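You operate a simulated robot arm through the tools that you are given. There is no shell and no other tool.

You are at the controls of a simulated robot arm. One attempt, no reset.

JOB
Clamp cream block T, tighten its thumb screw and put it in the blue block tray.
Fine: turn the screw while the clamp holds the block; leave the clamp open; the other blocks stay.

Only the result counts: the job must be done as asked and must still hold three seconds after the hand-in. Knocking over, shifting, dropping, spilling or breaking anything else fails it.

ROBOT AND FRAMES
A 7-joint arm with a two-finger gripper, fixed in place. Base frame: the origin is on the floor under the middle of its stand, x ahead of it, y to its left, z up; the work surface is at about z = 0.78. Readings come in m, rad, newtons and seconds.
With the tool pointing down near the work surface it reaches from about 0.32 to 0.8 m from the base axis. Its first joint turns from -2.897 to 2.897 rad. Payload 2.45 kg.
The TCP is the grasp point between the finger pads, 0.027 m short of the fingertips. In the tool frame z runs along the fingers and y along their closing line. The gripper opens to 0.08 m; its body begins 0.054 m behind the TCP.
Orientation is that of the tool frame in the base frame, as [roll, pitch, yaw] about the fixed x, y, z axes, in that order (R = Rz(yaw) Ry(pitch) Rx(roll)). With the fingers straight down and closing along the base's y, the tool's x points along the base's -x, its y along +y and its z along -z.

CONTROLS
- The arm moves only by the tool jog_arm. Its argument "moves" is one flat list of numbers, 6 for each row, row after row: the shift along the base's x, y, z in m, then the turn, a rotation vector about the base's x, y, z in rad. In form: [dx, dy, dz, wx, wy, wz, dx, dy, dz, wx, wy, wz, ...]. A call has 1 to 20 rows; each row shifts and turns the commanded pose from where the row before left it. "grip" is the finger opening in m, from 0 to 0.08, set as the call begins (left out, the last holds). A row lasts 0.2 s, in which the tool goes at most 0.05 m and 0.15 rad; a call with a longer step from one row to the next is refused whole, and so is a gripper value outside its range. Where a pose cannot be reached the arm comes as near as it can. A force on the tool above 80 N (or 10 N above the force at the start of the call, whichever is more), or a blocked arm, ends the call early, and 0.2 s more pass. Each finger travels about 0.153 m/s and halts on what it meets, pressing with about 22 N; the grip force reading is that of the motor and also rises with nothing between the fingers. The clock runs only during rows and for 0.2 s after the last one: add rows that do not move to give the fingers time. The reply holds the time, the measured pose of the TCP, the force on the tool along the base axes, the opening and the grip force, in the units named above and with some noise, with the torque about the TCP (base axes, N m) and any sound that the robot's microphone picked up.
- Cameras (640 x 400 px; columns grow to the right, rows downward): "scene" is fixed at [0.22, -0.6502, 1.3572]; the picture's right is [0.78, -0.62, 0.00], its down [-0.20, -0.25, -0.95] and it looks along [0.59, 0.74, -0.32] (base axes); focal length 338 px, centre (320, 200). "wrist" rides on the gripper at [0.063, 0.012, -0.079] in the tool frame; the picture's right is [-0.19, 0.98, 0.00], its down [-0.72, -0.14, -0.68] and it looks along [-0.67, -0.13, 0.73] (tool axes); focal length 226 px, centre (320, 200). There is no depth. A picture from a camera that has moved, and an enlarged one, comes with that camera's place and axes in the base frame and with its lens.
- grab_frame(camera): a new picture of that camera. It takes no simulated time.
- raise_lower(by): moves the trunk up (or, below 0, down) by that many m; the arm rides with it, the base frame stays. It gives what a move gives, with no picture.
- inspect(camera, box): a new picture of the part [left, top, right, bottom] of that camera's present view, enlarged. It takes no simulated time.
- hand_in(): hands the job in; it is judged then, once.

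Nothing tells you positions but the pictures and the camera data. Unless the task says otherwise, let go and move clear before handing in.

The tools are called after "Request:" as name(argument=value, ...) on one line, values as JSON. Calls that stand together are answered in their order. jog_arm: Moves the arm, as the interface text tells. Its arguments: {"type":"object","properties":{"moves":{"type":"array","items":{"type":"number"}},"grip":{"type":"number"}},"required":["moves"]} The other tools are called the same way: raise_lower (by) moves the trunk up or down; grab_frame (camera) takes a picture; inspect (camera, box) takes an enlarged picture of a part of a camera's view; hand_in () hands the job in.

At the start:

```text
time: 0.0
eef_pos: [0.5114, 0.0345, 1.1304]
orientation: [3.141, 0.0, 3.141]
wrist_force: [1.0, -0.7, 0.3]
torque: [-0.03, -0.03, -0.02]
finger_gap: 0.0796
finger_force: 0.1
trunk travel left (down, up): [-0.2, 0.34]
```

scene: 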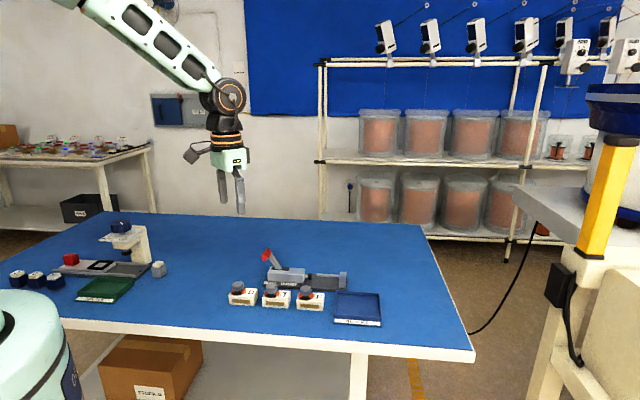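
wrist: 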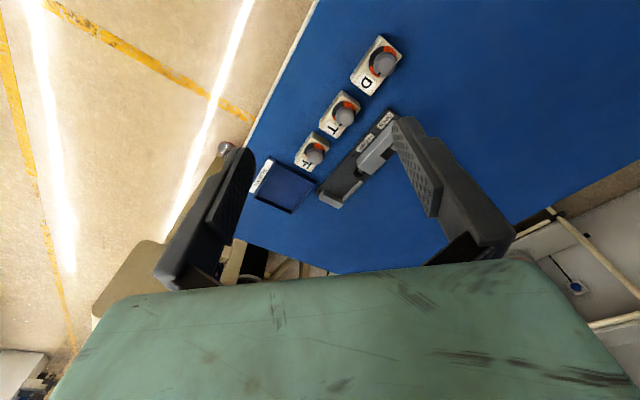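

I see a blue table with three cream blocks (D, T, and another), a grey clamp with a red lever, and a blue tray at the right. I will look closer at these before moving.

Request:
inspect(camera="scene", box=[220, 235, 400, 335])

Request:
inspect(camera="wrist", box=[230, 20, 450, 220])

Request:
inspect(camera="scene", box=[0, 210, 200, 320])

```text
3.56 times, centred on (310, 285) of scene
camera zoom: at [0.22, -0.6502, 1.3572], right [0.78, -0.62, 0.0], down [-0.2, -0.25, -0.95], along [0.59, 0.74, -0.32], focal length 1201 px, centre (356, -102)
```

zoom: 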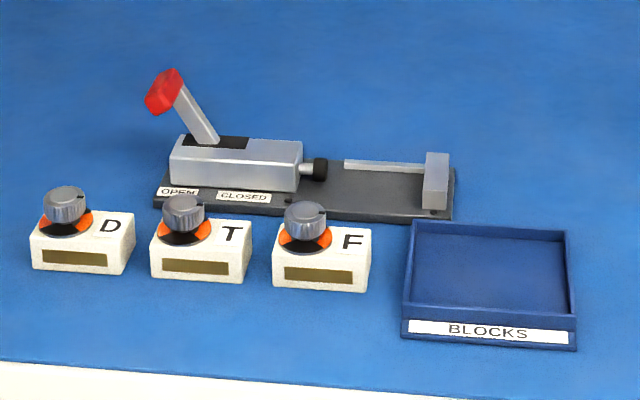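

```text
2.00 times, centred on (340, 120) of wrist
camera zoom: at [0.4462, 0.0478, 1.209], right [0.19, 0.98, 0.0], down [0.72, -0.14, 0.68], along [0.67, -0.13, -0.73], focal length 452 px, centre (280, 360)
```

zoom: 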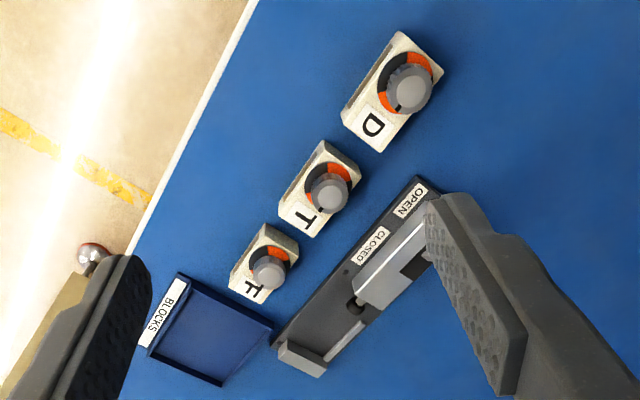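

```text
3.20 times, centred on (100, 265) of scene
camera zoom: at [0.22, -0.6502, 1.3572], right [0.78, -0.62, 0.0], down [-0.2, -0.25, -0.95], along [0.59, 0.74, -0.32], focal length 1081 px, centre (1024, -8)
```

zoom: 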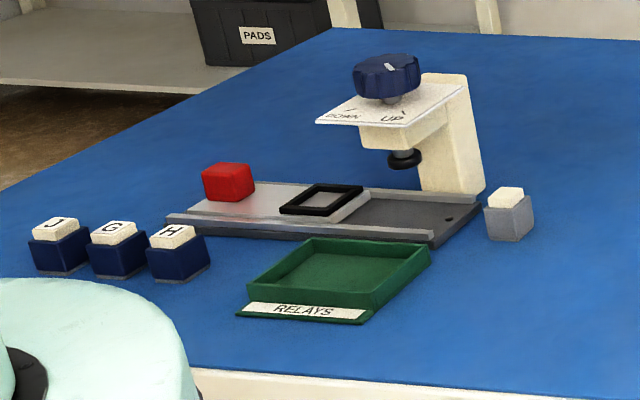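

The three cream blocks D, T and F stand near (0.6, 0.05), with the lever clamp behind them and the blue tray near (0.78, -0.11), all turned about 45°. I'll lower the wrist camera straight down to get a closer look.

Request:
jog_arm(moves=[0, 0, -0.04, 0, 0, 0, 0, 0, -0.04, 0, 0, 0, 0, 0, -0.04, 0, 0, 0, 0, 0, 0, 0, 0, 0])

Request:
grab_frame(camera="wrist")

```text
time: 1.0
eef_pos: [0.5099, 0.033, 1.0107]
orientation: [-3.141, 0.0, -3.141]
wrist_force: [-0.1, 0.1, -0.7]
torque: [-0.01, 0.0, 0.03]
finger_gap: 0.08
finger_force: 0.0
trunk travel left (down, up): [-0.2, 0.34]
```

```text
taken
camera wrist: at [0.4445, 0.0448, 1.0894], right [0.19, 0.98, 0.0], down [0.72, -0.14, 0.68], along [0.67, -0.13, -0.73], focal length 226 px, centre (320, 200)
```

wrist: 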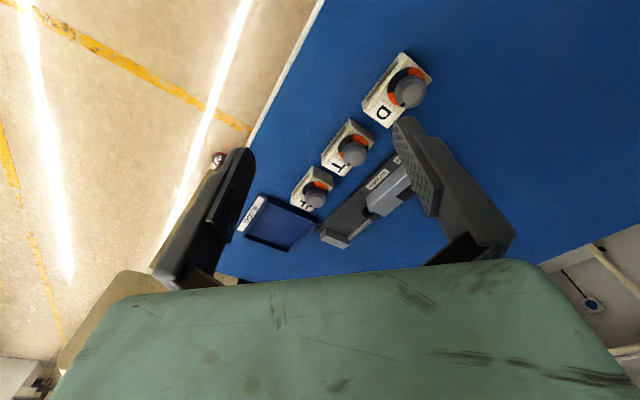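

The blocks are near the TCP's forward view; long axes of blocks, clamp and tray all run about (0.7, -0.7). I'll rotate the tool by -45° about z and move back-left so the camera looks along the row.

Request:
jog_arm(moves=[0.0042, 0.016, -0.01, 0, 0, -0.131, 0.0042, 0.016, -0.01, 0, 0, -0.131, 0.0042, 0.016, -0.01, 0, 0, -0.131, 0.0042, 0.016, -0.01, 0, 0, -0.131, 0.0042, 0.016, -0.01, 0, 0, -0.131, 0.0042, 0.016, 0, 0, 0, -0.131, 0, 0, 0, 0, 0, 0])

Request:
grab_frame(camera="wrist")

Request:
grab_frame(camera="scene")

```text
time: 2.6
eef_pos: [0.5357, 0.1323, 0.9598]
orientation: [-3.14, 0.001, 2.354]
wrist_force: [-1.4, 0.9, 0.0]
torque: [-0.02, -0.04, 0.01]
finger_gap: 0.0802
finger_force: 0.1
trunk travel left (down, up): [-0.2, 0.34]
```

```text
taken
camera wrist: at [0.4989, 0.1858, 1.0386], right [0.83, 0.56, 0.0], down [0.41, -0.61, 0.68], along [0.38, -0.57, -0.73], focal length 226 px, centre (320, 200)
```

wrist: 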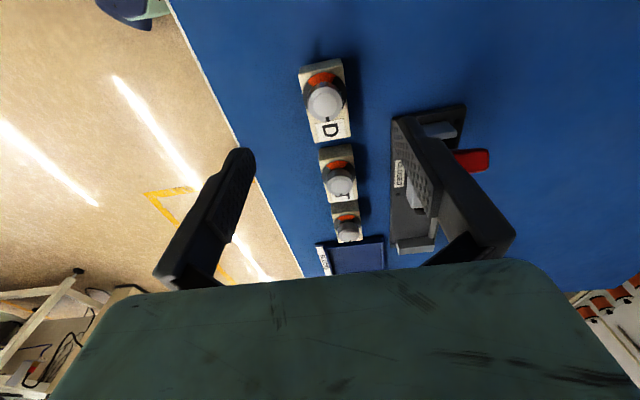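

```text
taken
```

scene: 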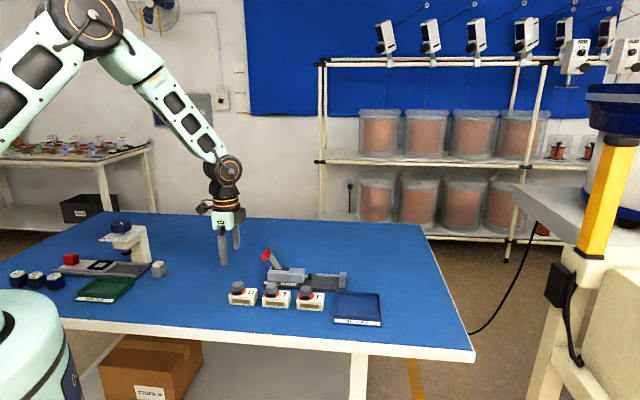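

The camera now looks along the block row, with D, T, F in line and the clamp to the right. I'll zoom in for measurements.

Request:
inspect(camera="wrist", box=[240, 40, 500, 280])

Request:
inspect(camera="wrist", box=[300, 130, 400, 250])

Request:
inspect(camera="scene", box=[225, 240, 325, 315])

Request:
inspect(camera="scene", box=[255, 240, 355, 300])

```text
1.67 times, centred on (370, 160) of wrist
camera zoom: at [0.4989, 0.1858, 1.0386], right [0.83, 0.56, 0.0], down [0.41, -0.61, 0.68], along [0.38, -0.57, -0.73], focal length 377 px, centre (237, 267)
```

zoom: 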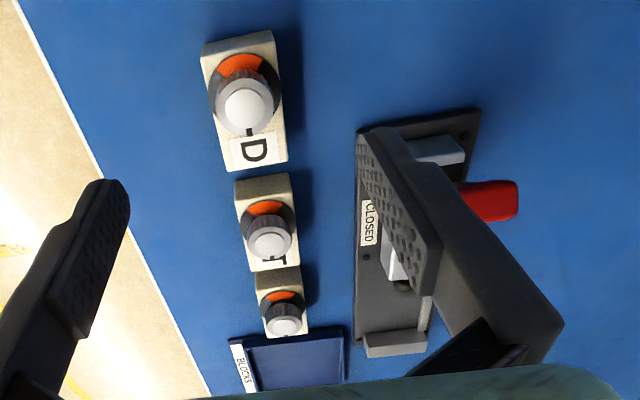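

```text
3.33 times, centred on (350, 190) of wrist
camera zoom: at [0.4989, 0.1858, 1.0386], right [0.83, 0.56, 0.0], down [0.41, -0.61, 0.68], along [0.38, -0.57, -0.73], focal length 754 px, centre (220, 233)
```

zoom: 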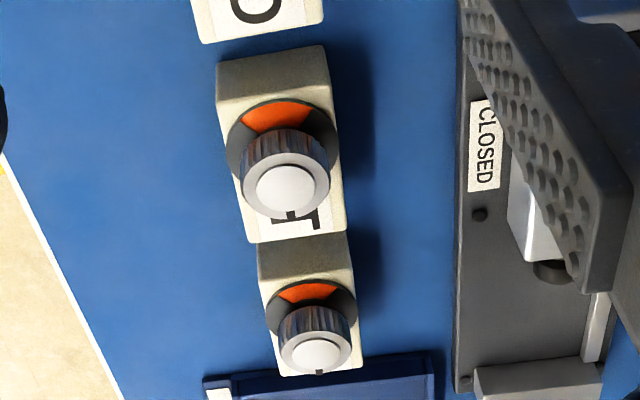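

```text
5.33 times, centred on (275, 278) of scene
camera zoom: at [0.22, -0.6502, 1.3572], right [0.78, -0.62, 0.0], down [-0.2, -0.25, -0.95], along [0.59, 0.74, -0.32], focal length 1802 px, centre (560, -213)
```

zoom: 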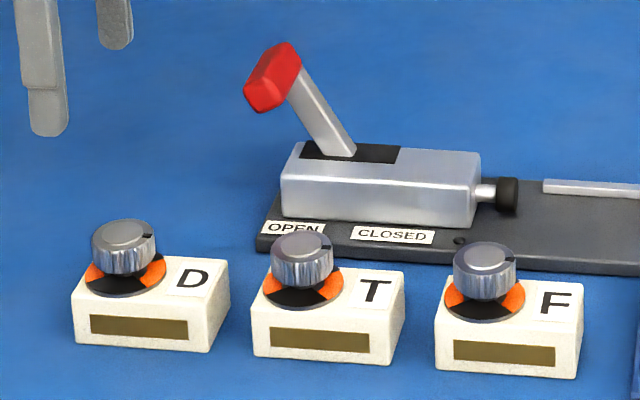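

```text
6.40 times, centred on (305, 270) of scene
camera zoom: at [0.22, -0.6502, 1.3572], right [0.78, -0.62, 0.0], down [-0.2, -0.25, -0.95], along [0.59, 0.74, -0.32], focal length 2162 px, centre (416, -248)
```

zoom: 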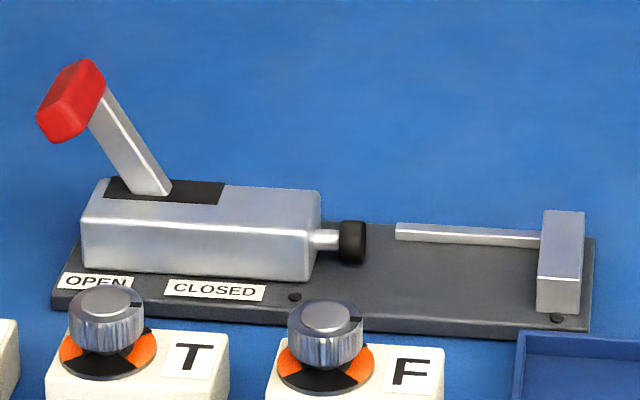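

T's long axis is along (0.7, -0.7), about 0.07 × 0.04 × 0.027 m, centred near (0.622, 0.048); the clamp's jaw gap is near (0.80, 0.05). I'll hover above T at z = 0.90 to refine.

Request:
jog_arm(moves=[0.0216, -0.0211, -0.015, 0, 0, 0, 0.0216, -0.0211, -0.015, 0, 0, 0, 0.0216, -0.0211, -0.015, 0, 0, 0, 0.0216, -0.0211, -0.015, 0, 0, 0, 0, 0, 0, 0, 0, 0])

Request:
grab_frame(camera="wrist")

Request:
inspect(camera="scene", box=[200, 180, 380, 330])

```text
time: 3.8
eef_pos: [0.6237, 0.0481, 0.9003]
orientation: [3.139, 0.0, 2.355]
wrist_force: [0.2, 0.0, 0.2]
torque: [0.03, -0.04, -0.01]
finger_gap: 0.0801
finger_force: 0.0
trunk travel left (down, up): [-0.2, 0.34]
```

```text
taken
camera wrist: at [0.5857, 0.1014, 0.9796], right [0.83, 0.56, 0.0], down [0.41, -0.61, 0.68], along [0.38, -0.57, -0.73], focal length 226 px, centre (320, 200)
```

wrist: 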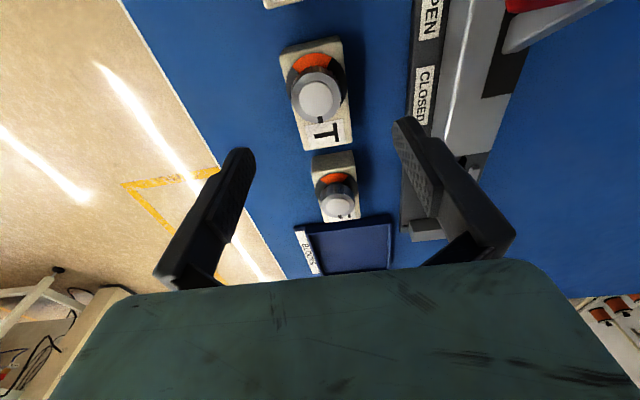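

```text
2.67 times, centred on (290, 255) of scene
camera zoom: at [0.22, -0.6502, 1.3572], right [0.78, -0.62, 0.0], down [-0.2, -0.25, -0.95], along [0.59, 0.74, -0.32], focal length 901 px, centre (400, 53)
```

zoom: 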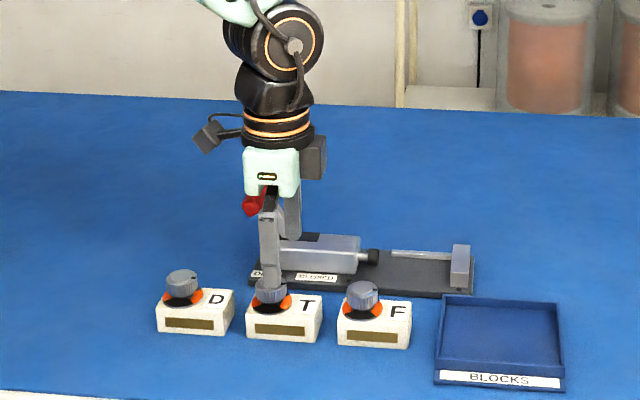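

Request:
inspect(camera="wrist", box=[250, 20, 390, 170])

Request:
inspect(camera="wrist", box=[270, 25, 360, 100])

```text
2.67 times, centred on (320, 95) of wrist
camera zoom: at [0.5857, 0.1014, 0.9796], right [0.83, 0.56, 0.0], down [0.41, -0.61, 0.68], along [0.38, -0.57, -0.73], focal length 603 px, centre (320, 480)
```

zoom: 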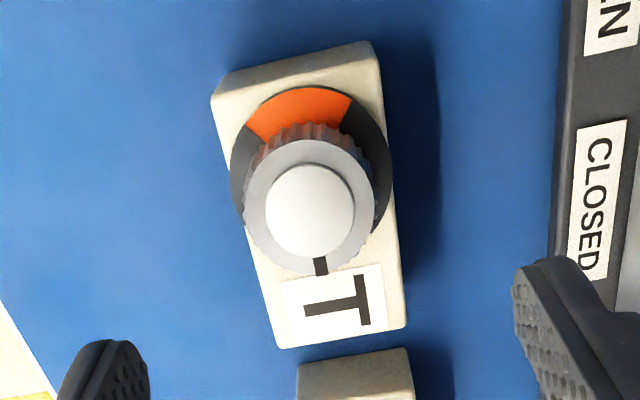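

```text
5.33 times, centred on (315, 62) of wrist
camera zoom: at [0.5857, 0.1014, 0.9796], right [0.83, 0.56, 0.0], down [0.41, -0.61, 0.68], along [0.38, -0.57, -0.73], focal length 1206 px, centre (347, 933)
```

zoom: 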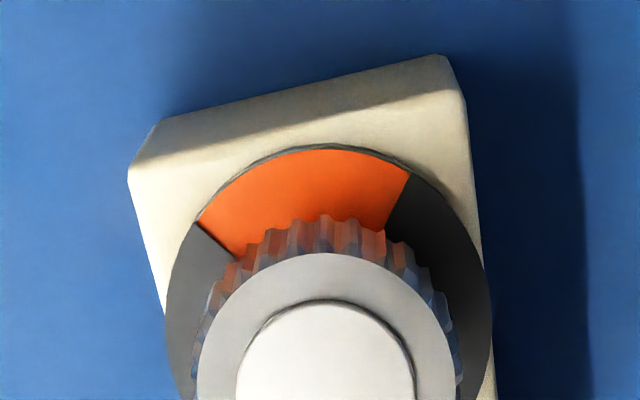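

T is centred at about (0.6217, 0.0485), its knob mark pointing at the T label, and the TCP is right above it. I'll lower so the fingertips straddle the block, keeping them well above the table, then check.

Request:
jog_arm(moves=[-0.001, 0, -0.025, 0, 0, 0, -0.001, 0, -0.025, 0, 0, 0, 0, 0, -0.02, 0, 0, 0, 0, 0, -0.013, 0, 0, 0, 0, 0, 0, 0, 0, 0])

Request:
grab_frame(camera="wrist")

Request:
inspect(camera="scene", box=[200, 200, 360, 320])

```text
time: 5.0
eef_pos: [0.6193, 0.0462, 0.8183]
orientation: [-3.14, 0.0, 2.355]
wrist_force: [-4.9, -3.3, 13.2]
torque: [-0.45, 0.6, 0.13]
finger_gap: 0.0782
finger_force: 0.1
trunk travel left (down, up): [-0.2, 0.34]
```

```text
taken
camera wrist: at [0.5823, 0.0999, 0.8974], right [0.83, 0.56, 0.0], down [0.41, -0.61, 0.68], along [0.38, -0.57, -0.73], focal length 226 px, centre (320, 200)
```

wrist: 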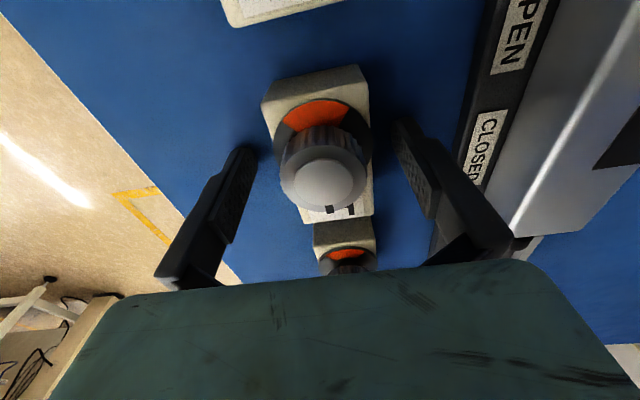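

```text
3.33 times, centred on (280, 260) of scene
camera zoom: at [0.22, -0.6502, 1.3572], right [0.78, -0.62, 0.0], down [-0.2, -0.25, -0.95], along [0.59, 0.74, -0.32], focal length 1126 px, centre (453, 0)
```

zoom: 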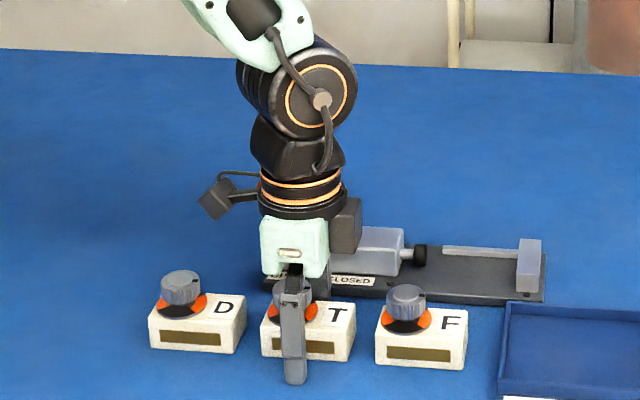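

The tool feels 13 N up and a push towards the robot, and the gap dropped slightly: the back finger's outer side is touching the clamp's base plate edge. I'll back up, narrow the opening to 0.06, and shift slightly away from the clamp.

Request:
jog_arm(moves=[0, 0, 0.02, 0, 0, 0, 0, 0, 0.015, 0, 0, 0, 0, 0, 0, 0, 0, 0])

Request:
jog_arm(moves=[0, 0, 0, 0, 0, 0, 0, 0, 0, 0, 0, 0], grip=0.06)

Request:
grab_frame(camera="wrist")

```text
time: 5.8
eef_pos: [0.62, 0.0481, 0.8515]
orientation: [3.142, -0.001, 2.355]
wrist_force: [-0.4, 0.4, 0.3]
torque: [-0.03, -0.01, 0.02]
finger_gap: 0.08
finger_force: 0.1
trunk travel left (down, up): [-0.2, 0.34]
```

```text
time: 6.4
eef_pos: [0.6197, 0.0477, 0.8515]
orientation: [3.141, -0.001, 2.356]
wrist_force: [-0.4, 0.3, -0.5]
torque: [0.01, 0.02, 0.0]
finger_gap: 0.0598
finger_force: 0.0
trunk travel left (down, up): [-0.2, 0.34]
```

```text
taken
camera wrist: at [0.5827, 0.1008, 0.9316], right [0.83, 0.56, 0.0], down [0.41, -0.61, 0.68], along [0.38, -0.57, -0.73], focal length 226 px, centre (320, 200)
```

wrist: 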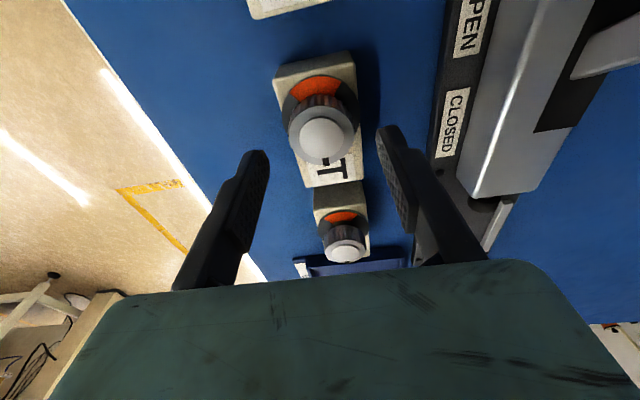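

The gap is now 0.06 and free of contact, with T centred between the fingers. I'll lower again to z ≈ 0.8175.

Request:
jog_arm(moves=[0.0005, 0.0005, -0.012, 0, 0, 0, 0.0005, 0.0005, -0.012, 0, 0, 0, 0, 0, -0.01, 0, 0, 0, 0, 0, 0, 0, 0, 0])

Request:
inspect(camera="wrist", box=[220, 40, 460, 280])

```text
time: 7.4
eef_pos: [0.6213, 0.0483, 0.8177]
orientation: [3.141, 0.001, 2.355]
wrist_force: [-0.7, 0.2, -0.9]
torque: [0.01, -0.02, 0.0]
finger_gap: 0.0598
finger_force: 0.1
trunk travel left (down, up): [-0.2, 0.34]
```

```text
1.67 times, centred on (340, 160) of wrist
camera zoom: at [0.5834, 0.1019, 0.8968], right [0.83, 0.56, 0.0], down [0.41, -0.61, 0.68], along [0.38, -0.57, -0.73], focal length 377 px, centre (287, 267)
```

zoom: 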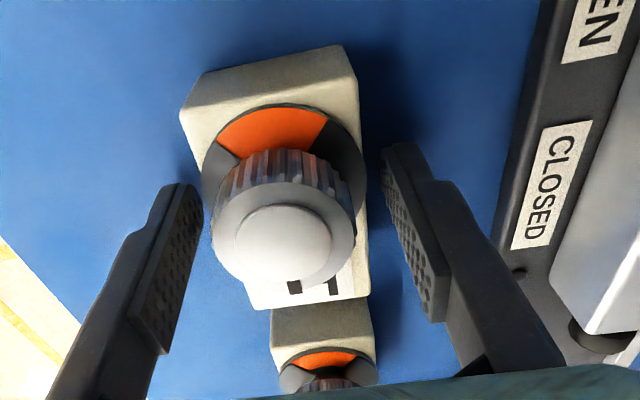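

No contact forces now, and T sits centred between the pads. I'll close the gripper.

Request:
jog_arm(moves=[0, 0, 0, 0, 0, 0, 0, 0, 0, 0, 0, 0, 0, 0, 0, 0, 0, 0], grip=0.0)

Request:
inspect(camera="wrist", box=[220, 40, 460, 280])

```text
time: 8.2
eef_pos: [0.6204, 0.0482, 0.8175]
orientation: [-3.141, -0.001, 2.356]
wrist_force: [-0.8, -0.5, -0.2]
torque: [0.0, -0.02, 0.03]
finger_gap: 0.042
finger_force: 22.0
trunk travel left (down, up): [-0.2, 0.34]
```

```text
1.67 times, centred on (340, 160) of wrist
camera zoom: at [0.5833, 0.1019, 0.8967], right [0.83, 0.56, 0.0], down [0.41, -0.61, 0.68], along [0.38, -0.57, -0.73], focal length 377 px, centre (287, 267)
```

zoom: 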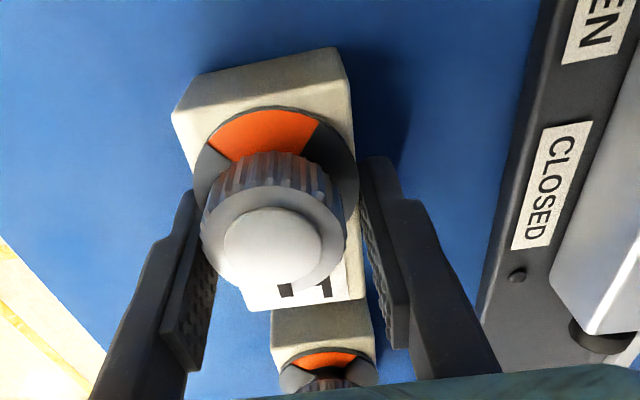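

The block is gripped (gap 0.042 m, 22 N). I'll lift it straight up and look.

Request:
jog_arm(moves=[0, 0, 0.02, 0, 0, 0, 0, 0, 0.03, 0, 0, 0, 0, 0, 0.03, 0, 0, 0, 0, 0, 0.03, 0, 0, 0, 0, 0, 0.03, 0, 0, 0, 0, 0, 0, 0, 0, 0])

Request:
grab_frame(camera="wrist")

Request:
inspect(camera="scene", box=[200, 180, 400, 330])

```text
time: 9.6
eef_pos: [0.6222, 0.0497, 0.9573]
orientation: [3.142, -0.001, 2.356]
wrist_force: [-0.5, 0.1, -1.3]
torque: [0.0, 0.0, 0.0]
finger_gap: 0.0416
finger_force: 21.8
trunk travel left (down, up): [-0.2, 0.34]
```

```text
taken
camera wrist: at [0.5842, 0.103, 1.0365], right [0.83, 0.56, 0.0], down [0.41, -0.61, 0.68], along [0.38, -0.57, -0.73], focal length 226 px, centre (320, 200)
```

wrist: 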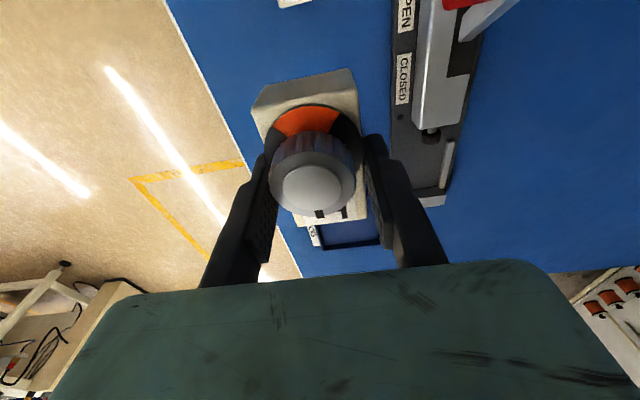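

```text
2.67 times, centred on (300, 255) of scene
camera zoom: at [0.22, -0.6502, 1.3572], right [0.78, -0.62, 0.0], down [-0.2, -0.25, -0.95], along [0.59, 0.74, -0.32], focal length 901 px, centre (373, 53)
```

zoom: 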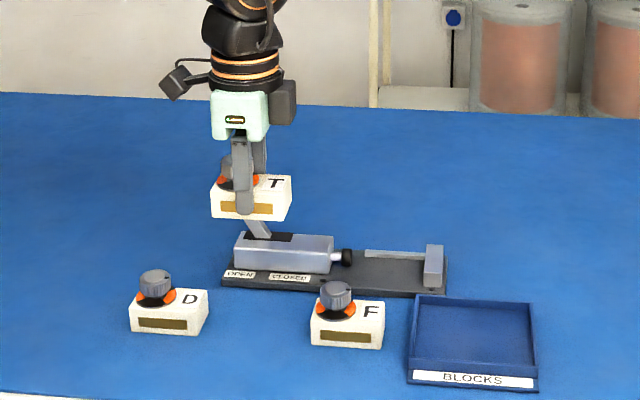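

T is lifted cleanly and the gap visible. I'll zoom on the clamp from the wrist camera to measure it.

Request:
inspect(camera="wrist", box=[380, 0, 500, 220])

Request:
inspect(camera="wrist", box=[370, 80, 500, 220])

```text
1.82 times, centred on (440, 110) of wrist
camera zoom: at [0.5842, 0.103, 1.0365], right [0.83, 0.56, 0.0], down [0.41, -0.61, 0.68], along [0.38, -0.57, -0.73], focal length 411 px, centre (102, 364)
```

zoom: 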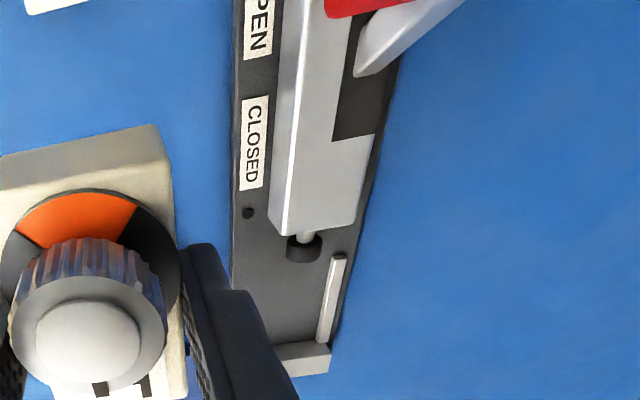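

```text
2.86 times, centred on (435, 150) of wrist
camera zoom: at [0.5842, 0.103, 1.0365], right [0.83, 0.56, 0.0], down [0.41, -0.61, 0.68], along [0.38, -0.57, -0.73], focal length 646 px, centre (-9, 343)
```

zoom: 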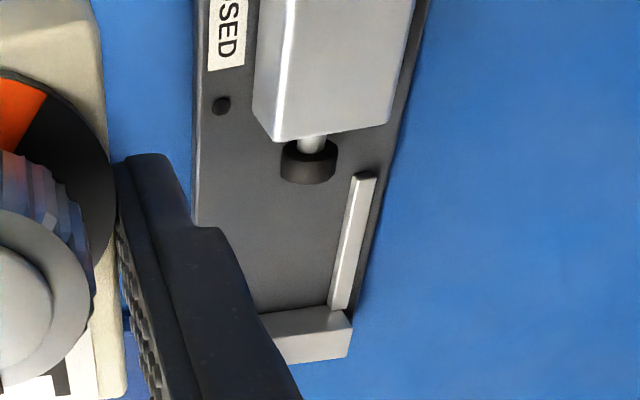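

I'll inspect the clamp gap at high zoom in the scene camera to pin down jaw height and rail.

Request:
inspect(camera="scene", box=[305, 262, 355, 295])

Request:
inspect(camera="wrist", box=[410, 110, 470, 220])

```text
12.12 times, centred on (330, 278) of scene
camera zoom: at [0.22, -0.6502, 1.3572], right [0.78, -0.62, 0.0], down [-0.2, -0.25, -0.95], along [0.59, 0.74, -0.32], focal length 4095 px, centre (199, -752)
```

zoom: 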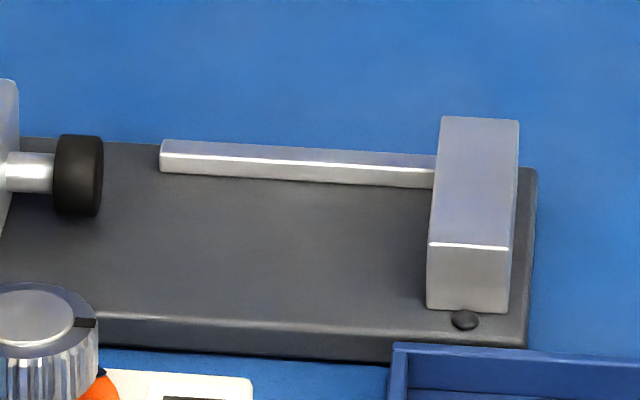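

```text
3.64 times, centred on (440, 165) of wrist
camera zoom: at [0.5842, 0.103, 1.0365], right [0.83, 0.56, 0.0], down [0.41, -0.61, 0.68], along [0.38, -0.57, -0.73], focal length 822 px, centre (-116, 327)
```

zoom: 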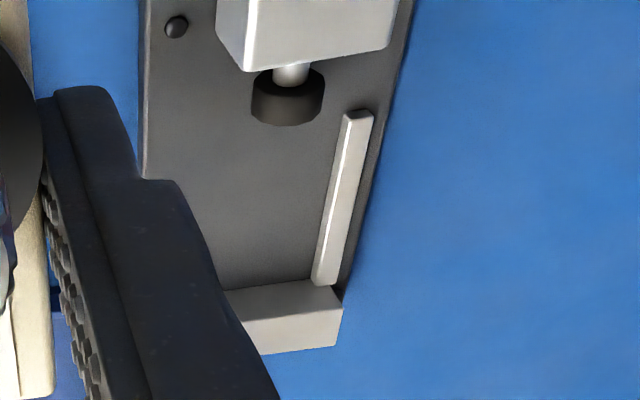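

Jaw face is at about s = 0.575 along the clamp axis, rail front at p = 0.611, plate top z ≈ 0.788, so T's seat is near (0.795, 0.037). I'll carry it there at z ≈ 0.90 and check reach.

Request:
jog_arm(moves=[0.0288, -0.0021, -0.005, 0, 0, 0, 0.0288, -0.0021, -0.005, 0, 0, 0, 0.0288, -0.0021, -0.01, 0, 0, 0, 0.0288, -0.0021, -0.01, 0, 0, 0, 0.0288, -0.0021, -0.01, 0, 0, 0, 0.0288, -0.0021, -0.01, 0, 0, 0, 0, 0, 0, 0, 0, 0])

Request:
grab_frame(camera="wrist")

Request:
inspect(camera="scene", box=[230, 190, 390, 310])

```text
time: 11.2
eef_pos: [0.7945, 0.0348, 0.9075]
orientation: [-3.138, -0.002, 2.355]
wrist_force: [0.7, 0.3, -1.1]
torque: [0.0, 0.01, 0.02]
finger_gap: 0.0416
finger_force: 21.9
trunk travel left (down, up): [-0.2, 0.34]
```

```text
taken
camera wrist: at [0.7572, 0.0885, 0.9869], right [0.83, 0.56, 0.0], down [0.41, -0.61, 0.68], along [0.38, -0.57, -0.73], focal length 226 px, centre (320, 200)
```

wrist: 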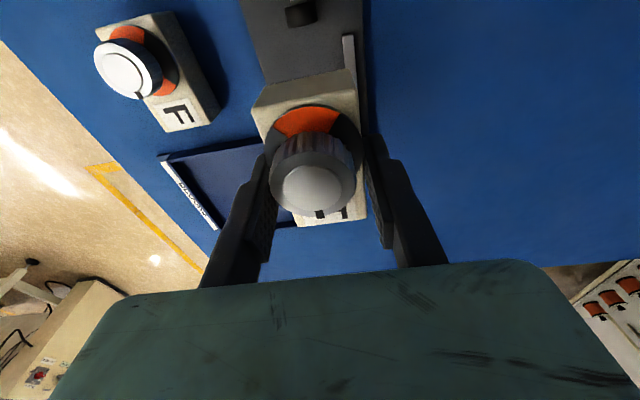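

```text
3.33 times, centred on (310, 250) of scene
camera zoom: at [0.22, -0.6502, 1.3572], right [0.78, -0.62, 0.0], down [-0.2, -0.25, -0.95], along [0.59, 0.74, -0.32], focal length 1126 px, centre (353, 33)
```

zoom: 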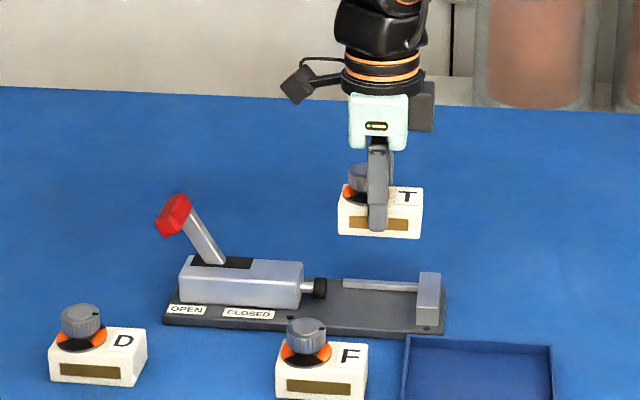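

Reach is good here; the block hangs over the gap. I'll correct by ~1.5 mm and lower to about 1 cm above the seat.

Request:
jog_arm(moves=[0, 0.0018, -0.02, 0, 0, 0, 0, 0, -0.02, 0, 0, 0, 0, 0, -0.02, 0, 0, 0, 0, 0, -0.01, 0, 0, 0, 0, 0, 0, 0, 0, 0])

Request:
grab_frame(camera="wrist")

Request:
inspect(camera="scene", box=[290, 240, 370, 300])

```text
time: 12.4
eef_pos: [0.7957, 0.0381, 0.8407]
orientation: [3.136, 0.003, 2.356]
wrist_force: [2.6, 4.1, 17.5]
torque: [-0.5, -0.42, 0.05]
finger_gap: 0.0416
finger_force: 22.5
trunk travel left (down, up): [-0.2, 0.34]
```

```text
taken
camera wrist: at [0.7572, 0.0915, 0.9197], right [0.83, 0.56, 0.0], down [0.4, -0.61, 0.68], along [0.38, -0.57, -0.73], focal length 226 px, centre (320, 200)
```

wrist: 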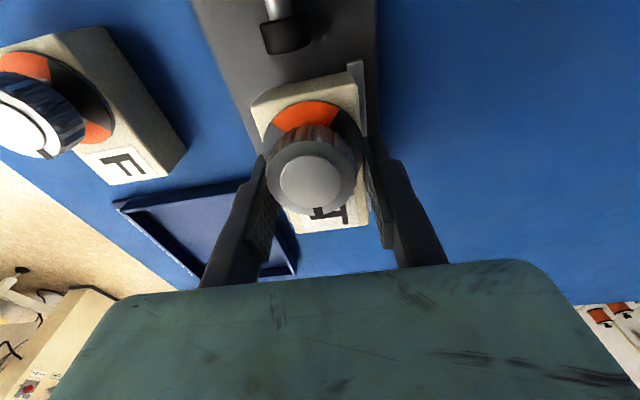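

```text
6.67 times, centred on (330, 270) of scene
camera zoom: at [0.22, -0.6502, 1.3572], right [0.78, -0.62, 0.0], down [-0.2, -0.25, -0.95], along [0.59, 0.74, -0.32], focal length 2252 px, centre (253, -267)
```

zoom: 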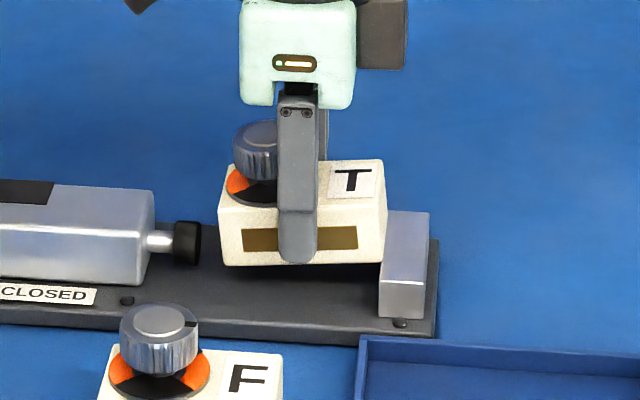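

The block's right end is touching the top edge of the fixed jaw (contact about 0.037 m along the axis from the TCP). I'll lift 1.2 cm, shift 5 mm back toward the plunger, and look again.

Request:
jog_arm(moves=[0, 0, 0.015, 0, 0, 0, -0.0035, 0.0035, 0, 0, 0, 0, 0, 0, 0, 0, 0, 0])

Request:
inspect(camera="scene", box=[290, 240, 370, 300])

Request:
inspect(camera="wrist", box=[220, 0, 420, 240])

```text
time: 13.2
eef_pos: [0.7911, 0.0413, 0.8522]
orientation: [-3.14, 0.001, 2.354]
wrist_force: [-0.5, -0.3, -2.2]
torque: [-0.01, -0.01, -0.01]
finger_gap: 0.0417
finger_force: 22.1
trunk travel left (down, up): [-0.2, 0.34]
```

```text
6.67 times, centred on (330, 270) of scene
camera zoom: at [0.22, -0.6502, 1.3572], right [0.78, -0.62, 0.0], down [-0.2, -0.25, -0.95], along [0.59, 0.74, -0.32], focal length 2252 px, centre (253, -267)
```

zoom: 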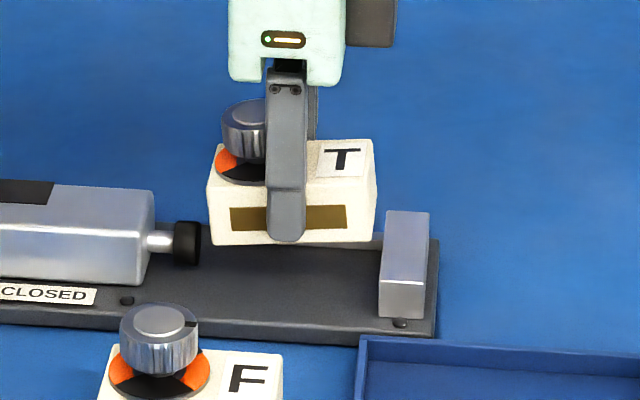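

```text
1.67 times, centred on (320, 120) of wrist
camera zoom: at [0.7534, 0.0942, 0.9308], right [0.83, 0.56, 0.0], down [0.41, -0.61, 0.68], along [0.38, -0.57, -0.73], focal length 377 px, centre (320, 333)
```

zoom: 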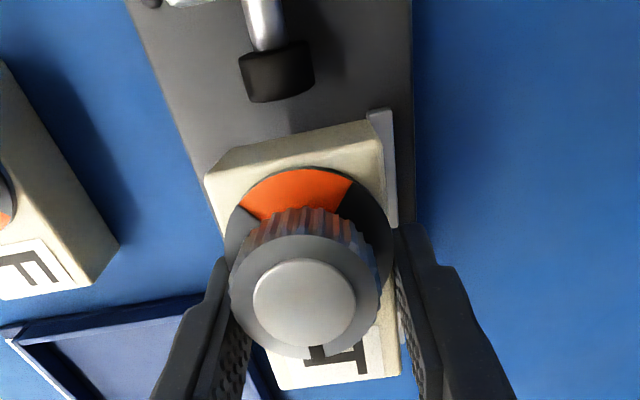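

The block now fits between plunger and jaw in plan; I want to check if it tilted in the grip.

Request:
inspect(camera="scene", box=[312, 255, 350, 282])

```text
14.81 times, centred on (331, 268) of scene
camera zoom: at [0.22, -0.6502, 1.3572], right [0.78, -0.62, 0.0], down [-0.2, -0.25, -0.95], along [0.59, 0.74, -0.32], focal length 5005 px, centre (157, -815)
```

zoom: 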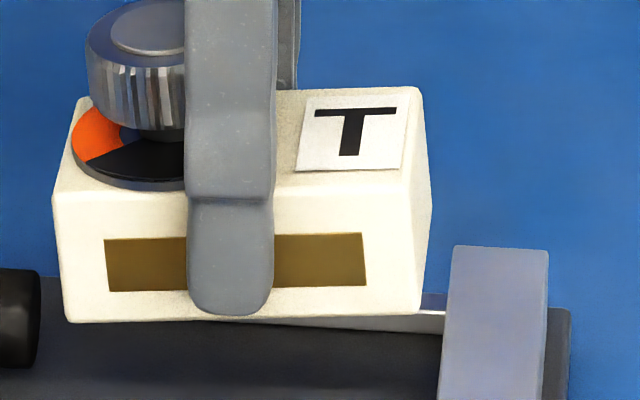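

The block is tilted about 0.085 rad in the grip (right end up). I'll turn the tool by the same angle about the closing axis to level it, then lower to just above the plate.

Request:
jog_arm(moves=[0, 0, 0, 0.03, 0.03, 0, 0, 0, 0, 0.03, 0.03, 0, 0, 0, -0.01, 0, 0, 0, 0, 0, -0.01, 0, 0, 0, 0, 0, 0, 0, 0, 0])

Request:
inspect(camera="scene", box=[307, 250, 355, 284])

Request:
inspect(camera="wrist", box=[220, 0, 420, 240])

```text
time: 14.4
eef_pos: [0.7901, 0.041, 0.8321]
orientation: [3.141, -0.086, 2.356]
wrist_force: [-0.1, -0.5, -1.7]
torque: [-0.02, 0.01, -0.01]
finger_gap: 0.0417
finger_force: 22.1
out of reach, approached as far as the arm can: row 4
trunk travel left (down, up): [-0.2, 0.34]
```

```text
11.76 times, centred on (331, 267) of scene
camera zoom: at [0.22, -0.6502, 1.3572], right [0.78, -0.62, 0.0], down [-0.2, -0.25, -0.95], along [0.59, 0.74, -0.32], focal length 3975 px, centre (191, -588)
```

zoom: 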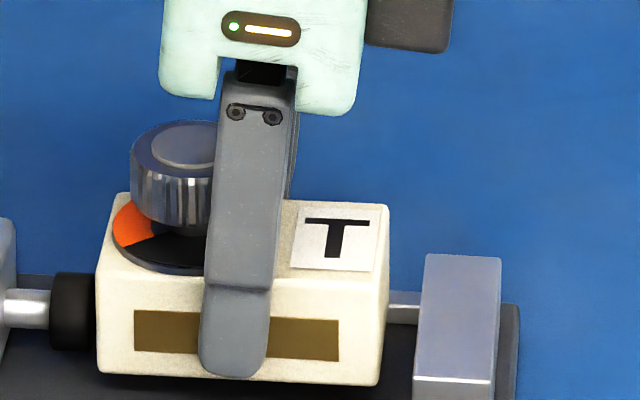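

```text
1.67 times, centred on (320, 120) of wrist
camera zoom: at [0.7554, 0.0895, 0.9171], right [0.83, 0.56, -0.02], down [0.45, -0.65, 0.62], along [0.33, -0.52, -0.79], focal length 377 px, centre (320, 333)
```

zoom: 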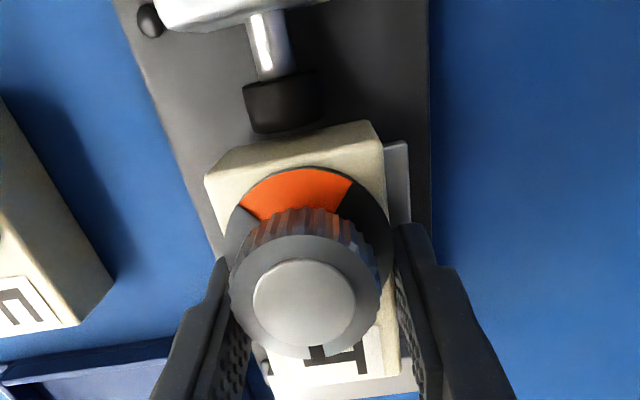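

The block is level now but the arm reports its reach limit; the trunk can be lowered to get more reach. I'll first raise the tool 0.12 m, then lower the trunk 0.10 m.

Request:
jog_arm(moves=[0, 0, 0.02, 0, 0, 0, 0, 0, 0.025, 0, 0, 0, 0, 0, 0.025, 0, 0, 0, 0, 0, 0.025, 0, 0, 0, 0, 0, 0.025, 0, 0, 0, 0, 0, 0, 0, 0, 0])

Request:
raise_lower(by=-0.1)

Request:
grab_frame(camera="scene")

Request:
inspect(camera="scene", box=[290, 230, 370, 290])

```text
time: 15.8
eef_pos: [0.7864, 0.0395, 0.9514]
orientation: [3.141, -0.087, 2.355]
wrist_force: [0.1, -0.1, -2.6]
torque: [0.0, 0.0, 0.02]
finger_gap: 0.0416
finger_force: 22.0
trunk travel left (down, up): [-0.2, 0.34]
```

```text
time: 17.1
eef_pos: [0.7865, 0.0388, 0.8516]
orientation: [3.142, -0.085, 2.356]
wrist_force: [-0.6, -0.1, -1.6]
torque: [0.0, 0.03, 0.02]
finger_gap: 0.0416
finger_force: 21.9
trunk travel left (down, up): [-0.1, 0.44]
```

```text
taken
```

scene: 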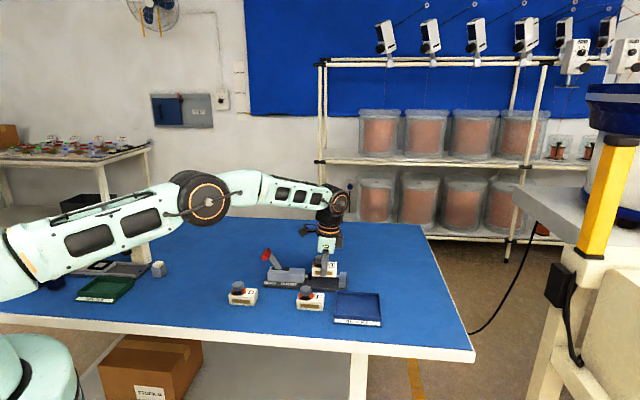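

```text
6.67 times, centred on (330, 260) of scene
camera zoom: at [0.22, -0.6502, 1.3572], right [0.78, -0.62, 0.0], down [-0.2, -0.25, -0.95], along [0.59, 0.74, -0.32], focal length 2252 px, centre (253, -200)
```

zoom: 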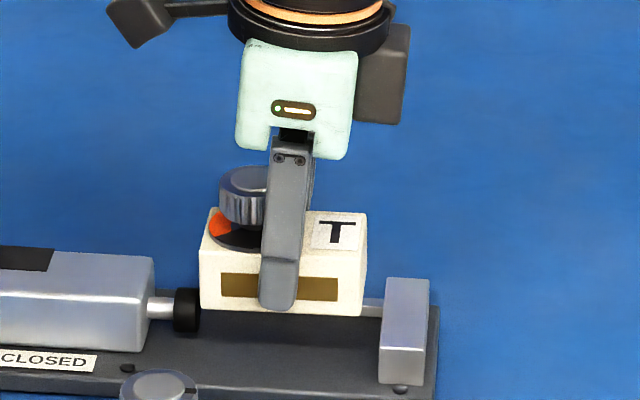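

The trunk is down 0.1 m, giving more reach, and T is still held level above the gap. I'll centre it between plunger and jaw (about +5 mm along, +3 mm toward the rail) and lower to z ≈ 0.832.

Request:
jog_arm(moves=[0.0059, -0.0012, 0, 0, 0, 0, 0, 0, -0.01, 0, 0, 0, 0, 0, -0.01, 0, 0, 0, 0, 0, 0, 0, 0, 0])

Request:
inspect(camera="scene", box=[307, 250, 355, 284])

Request:
inspect(camera="wrist", box=[220, 0, 420, 240])

```text
time: 18.1
eef_pos: [0.7944, 0.038, 0.832]
orientation: [-3.14, -0.085, 2.355]
wrist_force: [0.2, -0.2, -2.4]
torque: [-0.02, 0.01, 0.03]
finger_gap: 0.0417
finger_force: 22.1
trunk travel left (down, up): [-0.1, 0.44]
```

```text
11.76 times, centred on (331, 267) of scene
camera zoom: at [0.22, -0.6502, 1.3572], right [0.78, -0.62, 0.0], down [-0.2, -0.25, -0.95], along [0.59, 0.74, -0.32], focal length 3975 px, centre (191, -588)
```

zoom: 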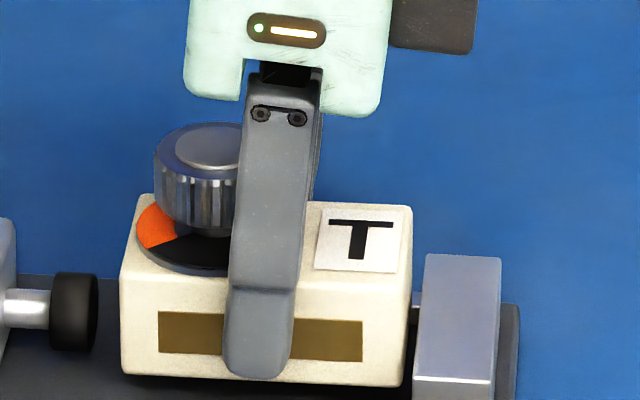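

```text
1.67 times, centred on (320, 120) of wrist
camera zoom: at [0.7609, 0.0867, 0.916], right [0.83, 0.56, -0.02], down [0.45, -0.65, 0.62], along [0.33, -0.52, -0.79], focal length 377 px, centre (320, 333)
```

zoom: 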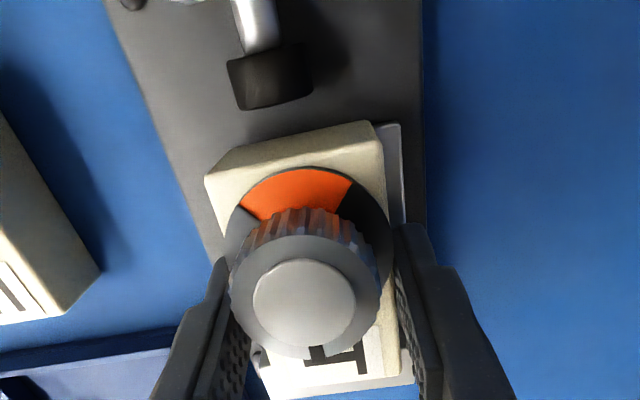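

The block is level with clearance on both sides (about 8 mm to plunger, 3.5 mm to jaw). I'll lower gently onto the plate.

Request:
jog_arm(moves=[-0.0005, 0.0005, -0.003, 0, 0, 0, 0, 0, -0.002, 0, 0, 0, 0, 0, -0.001, 0, 0, 0, 0, 0, 0, 0, 0, 0])

Request:
inspect(camera="scene", box=[307, 250, 355, 284])

```text
time: 19.1
eef_pos: [0.792, 0.0392, 0.8248]
orientation: [-3.141, -0.084, 2.356]
wrist_force: [-1.5, 0.3, 0.3]
torque: [0.07, 0.03, 0.01]
finger_gap: 0.0415
finger_force: 22.7
trunk travel left (down, up): [-0.1, 0.44]
```

```text
11.76 times, centred on (331, 267) of scene
camera zoom: at [0.22, -0.6502, 1.3572], right [0.78, -0.62, 0.0], down [-0.2, -0.25, -0.95], along [0.59, 0.74, -0.32], focal length 3975 px, centre (191, -588)
```

zoom: 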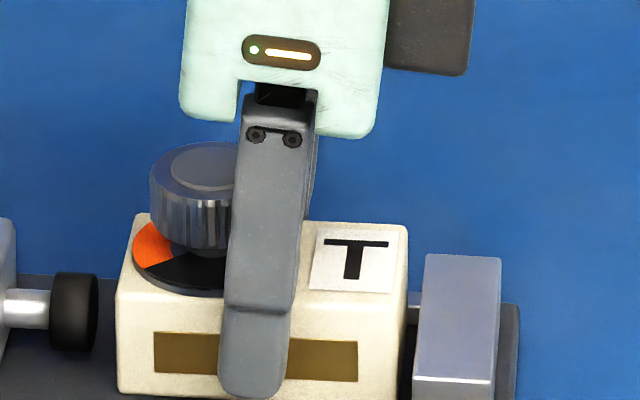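

The weight has just come off the tool, so the block is touching the plate. I'll press 1 mm more to confirm seating.

Request:
jog_arm(moves=[0, 0, -0.001, 0, 0, 0, 0, 0, 0, 0, 0, 0])

Request:
inspect(camera="scene", box=[307, 255, 355, 289])

```text
time: 19.7
eef_pos: [0.7919, 0.0394, 0.8267]
orientation: [3.14, -0.082, 2.357]
wrist_force: [0.7, 1.6, 7.3]
torque: [0.18, 0.25, -0.02]
finger_gap: 0.0417
finger_force: 22.0
trunk travel left (down, up): [-0.1, 0.44]
```

```text
11.76 times, centred on (331, 272) of scene
camera zoom: at [0.22, -0.6502, 1.3572], right [0.78, -0.62, 0.0], down [-0.2, -0.25, -0.95], along [0.59, 0.74, -0.32], focal length 3975 px, centre (191, -647)
```

zoom: 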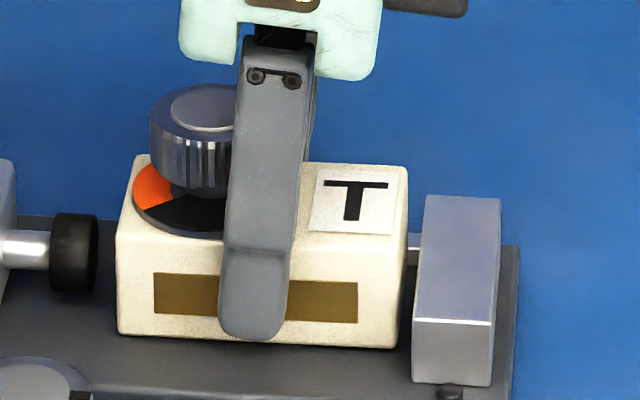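

The block is seated on the plate inside the gap. I'll open the fingers modestly, then un-tilt and lift away.

Request:
jog_arm(moves=[0, 0, 0, 0, 0, 0, 0, 0, 0, 0, 0, 0, 0, 0, 0, 0, 0, 0], grip=0.065)

Request:
inspect(camera="scene", box=[307, 255, 355, 289])

Request:
inspect(camera="wrist", box=[220, 0, 420, 240])

```text
time: 20.5
eef_pos: [0.7908, 0.038, 0.8267]
orientation: [3.14, -0.082, 2.357]
wrist_force: [-7.6, -9.2, 17.8]
torque: [-0.01, -0.17, -0.12]
finger_gap: 0.0499
finger_force: 0.1
trunk travel left (down, up): [-0.1, 0.44]
```

```text
11.76 times, centred on (331, 272) of scene
camera zoom: at [0.22, -0.6502, 1.3572], right [0.78, -0.62, 0.0], down [-0.2, -0.25, -0.95], along [0.59, 0.74, -0.32], focal length 3975 px, centre (191, -647)
```

zoom: 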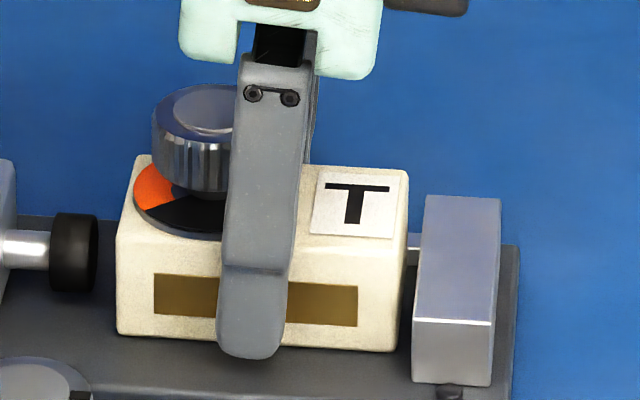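

```text
1.67 times, centred on (320, 120) of wrist
camera zoom: at [0.7589, 0.0862, 0.9111], right [0.83, 0.56, -0.01], down [0.44, -0.65, 0.62], along [0.34, -0.52, -0.78], focal length 377 px, centre (320, 333)
```

zoom: 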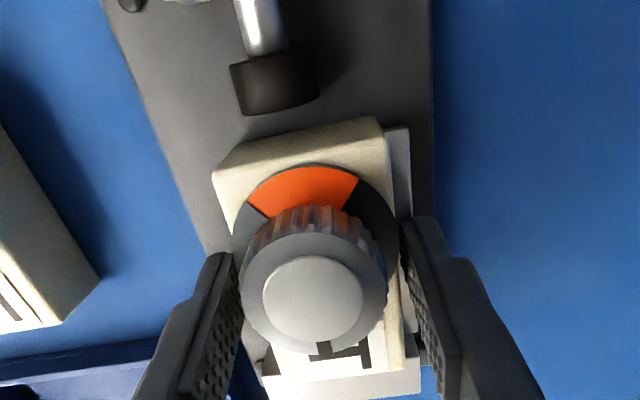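

The back finger meets the rail, so the gap stopped at 0.05, but the block (0.042) is free. I'll lift straight up.

Request:
jog_arm(moves=[0, 0, 0.005, 0, 0, 0, 0, 0, 0.01, 0, 0, 0, 0, 0, 0.02, 0, 0, 0, 0, 0, 0.03, 0, 0, 0, 0, 0, 0, 0, 0, 0])

Request:
inspect(camera="scene", box=[287, 245, 367, 299])

Request:
grab_frame(camera="wrist")

```text
time: 21.7
eef_pos: [0.7899, 0.0389, 0.8893]
orientation: [-3.141, -0.085, 2.356]
wrist_force: [0.0, 0.2, 0.0]
torque: [0.02, 0.02, -0.01]
finger_gap: 0.0652
finger_force: 0.0
trunk travel left (down, up): [-0.1, 0.44]
```

```text
7.41 times, centred on (327, 272) of scene
camera zoom: at [0.22, -0.6502, 1.3572], right [0.78, -0.62, 0.0], down [-0.2, -0.25, -0.95], along [0.59, 0.74, -0.32], focal length 2503 px, centre (268, -333)
```

zoom: 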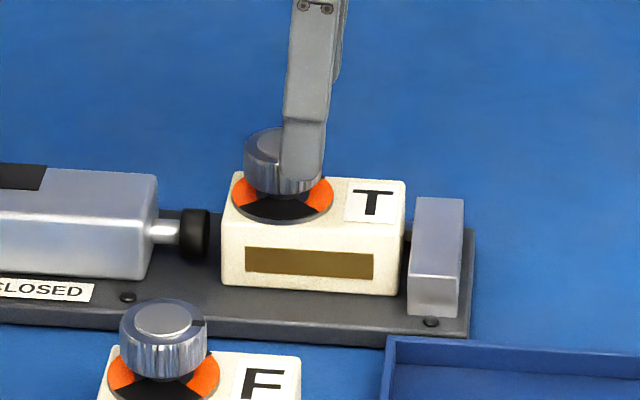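

```text
taken
camera wrist: at [0.7588, 0.0871, 0.9736], right [0.83, 0.56, -0.02], down [0.45, -0.65, 0.62], along [0.33, -0.52, -0.79], focal length 226 px, centre (320, 200)
```

wrist: 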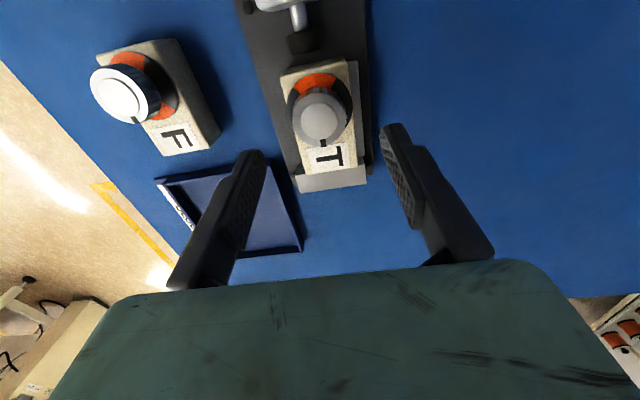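

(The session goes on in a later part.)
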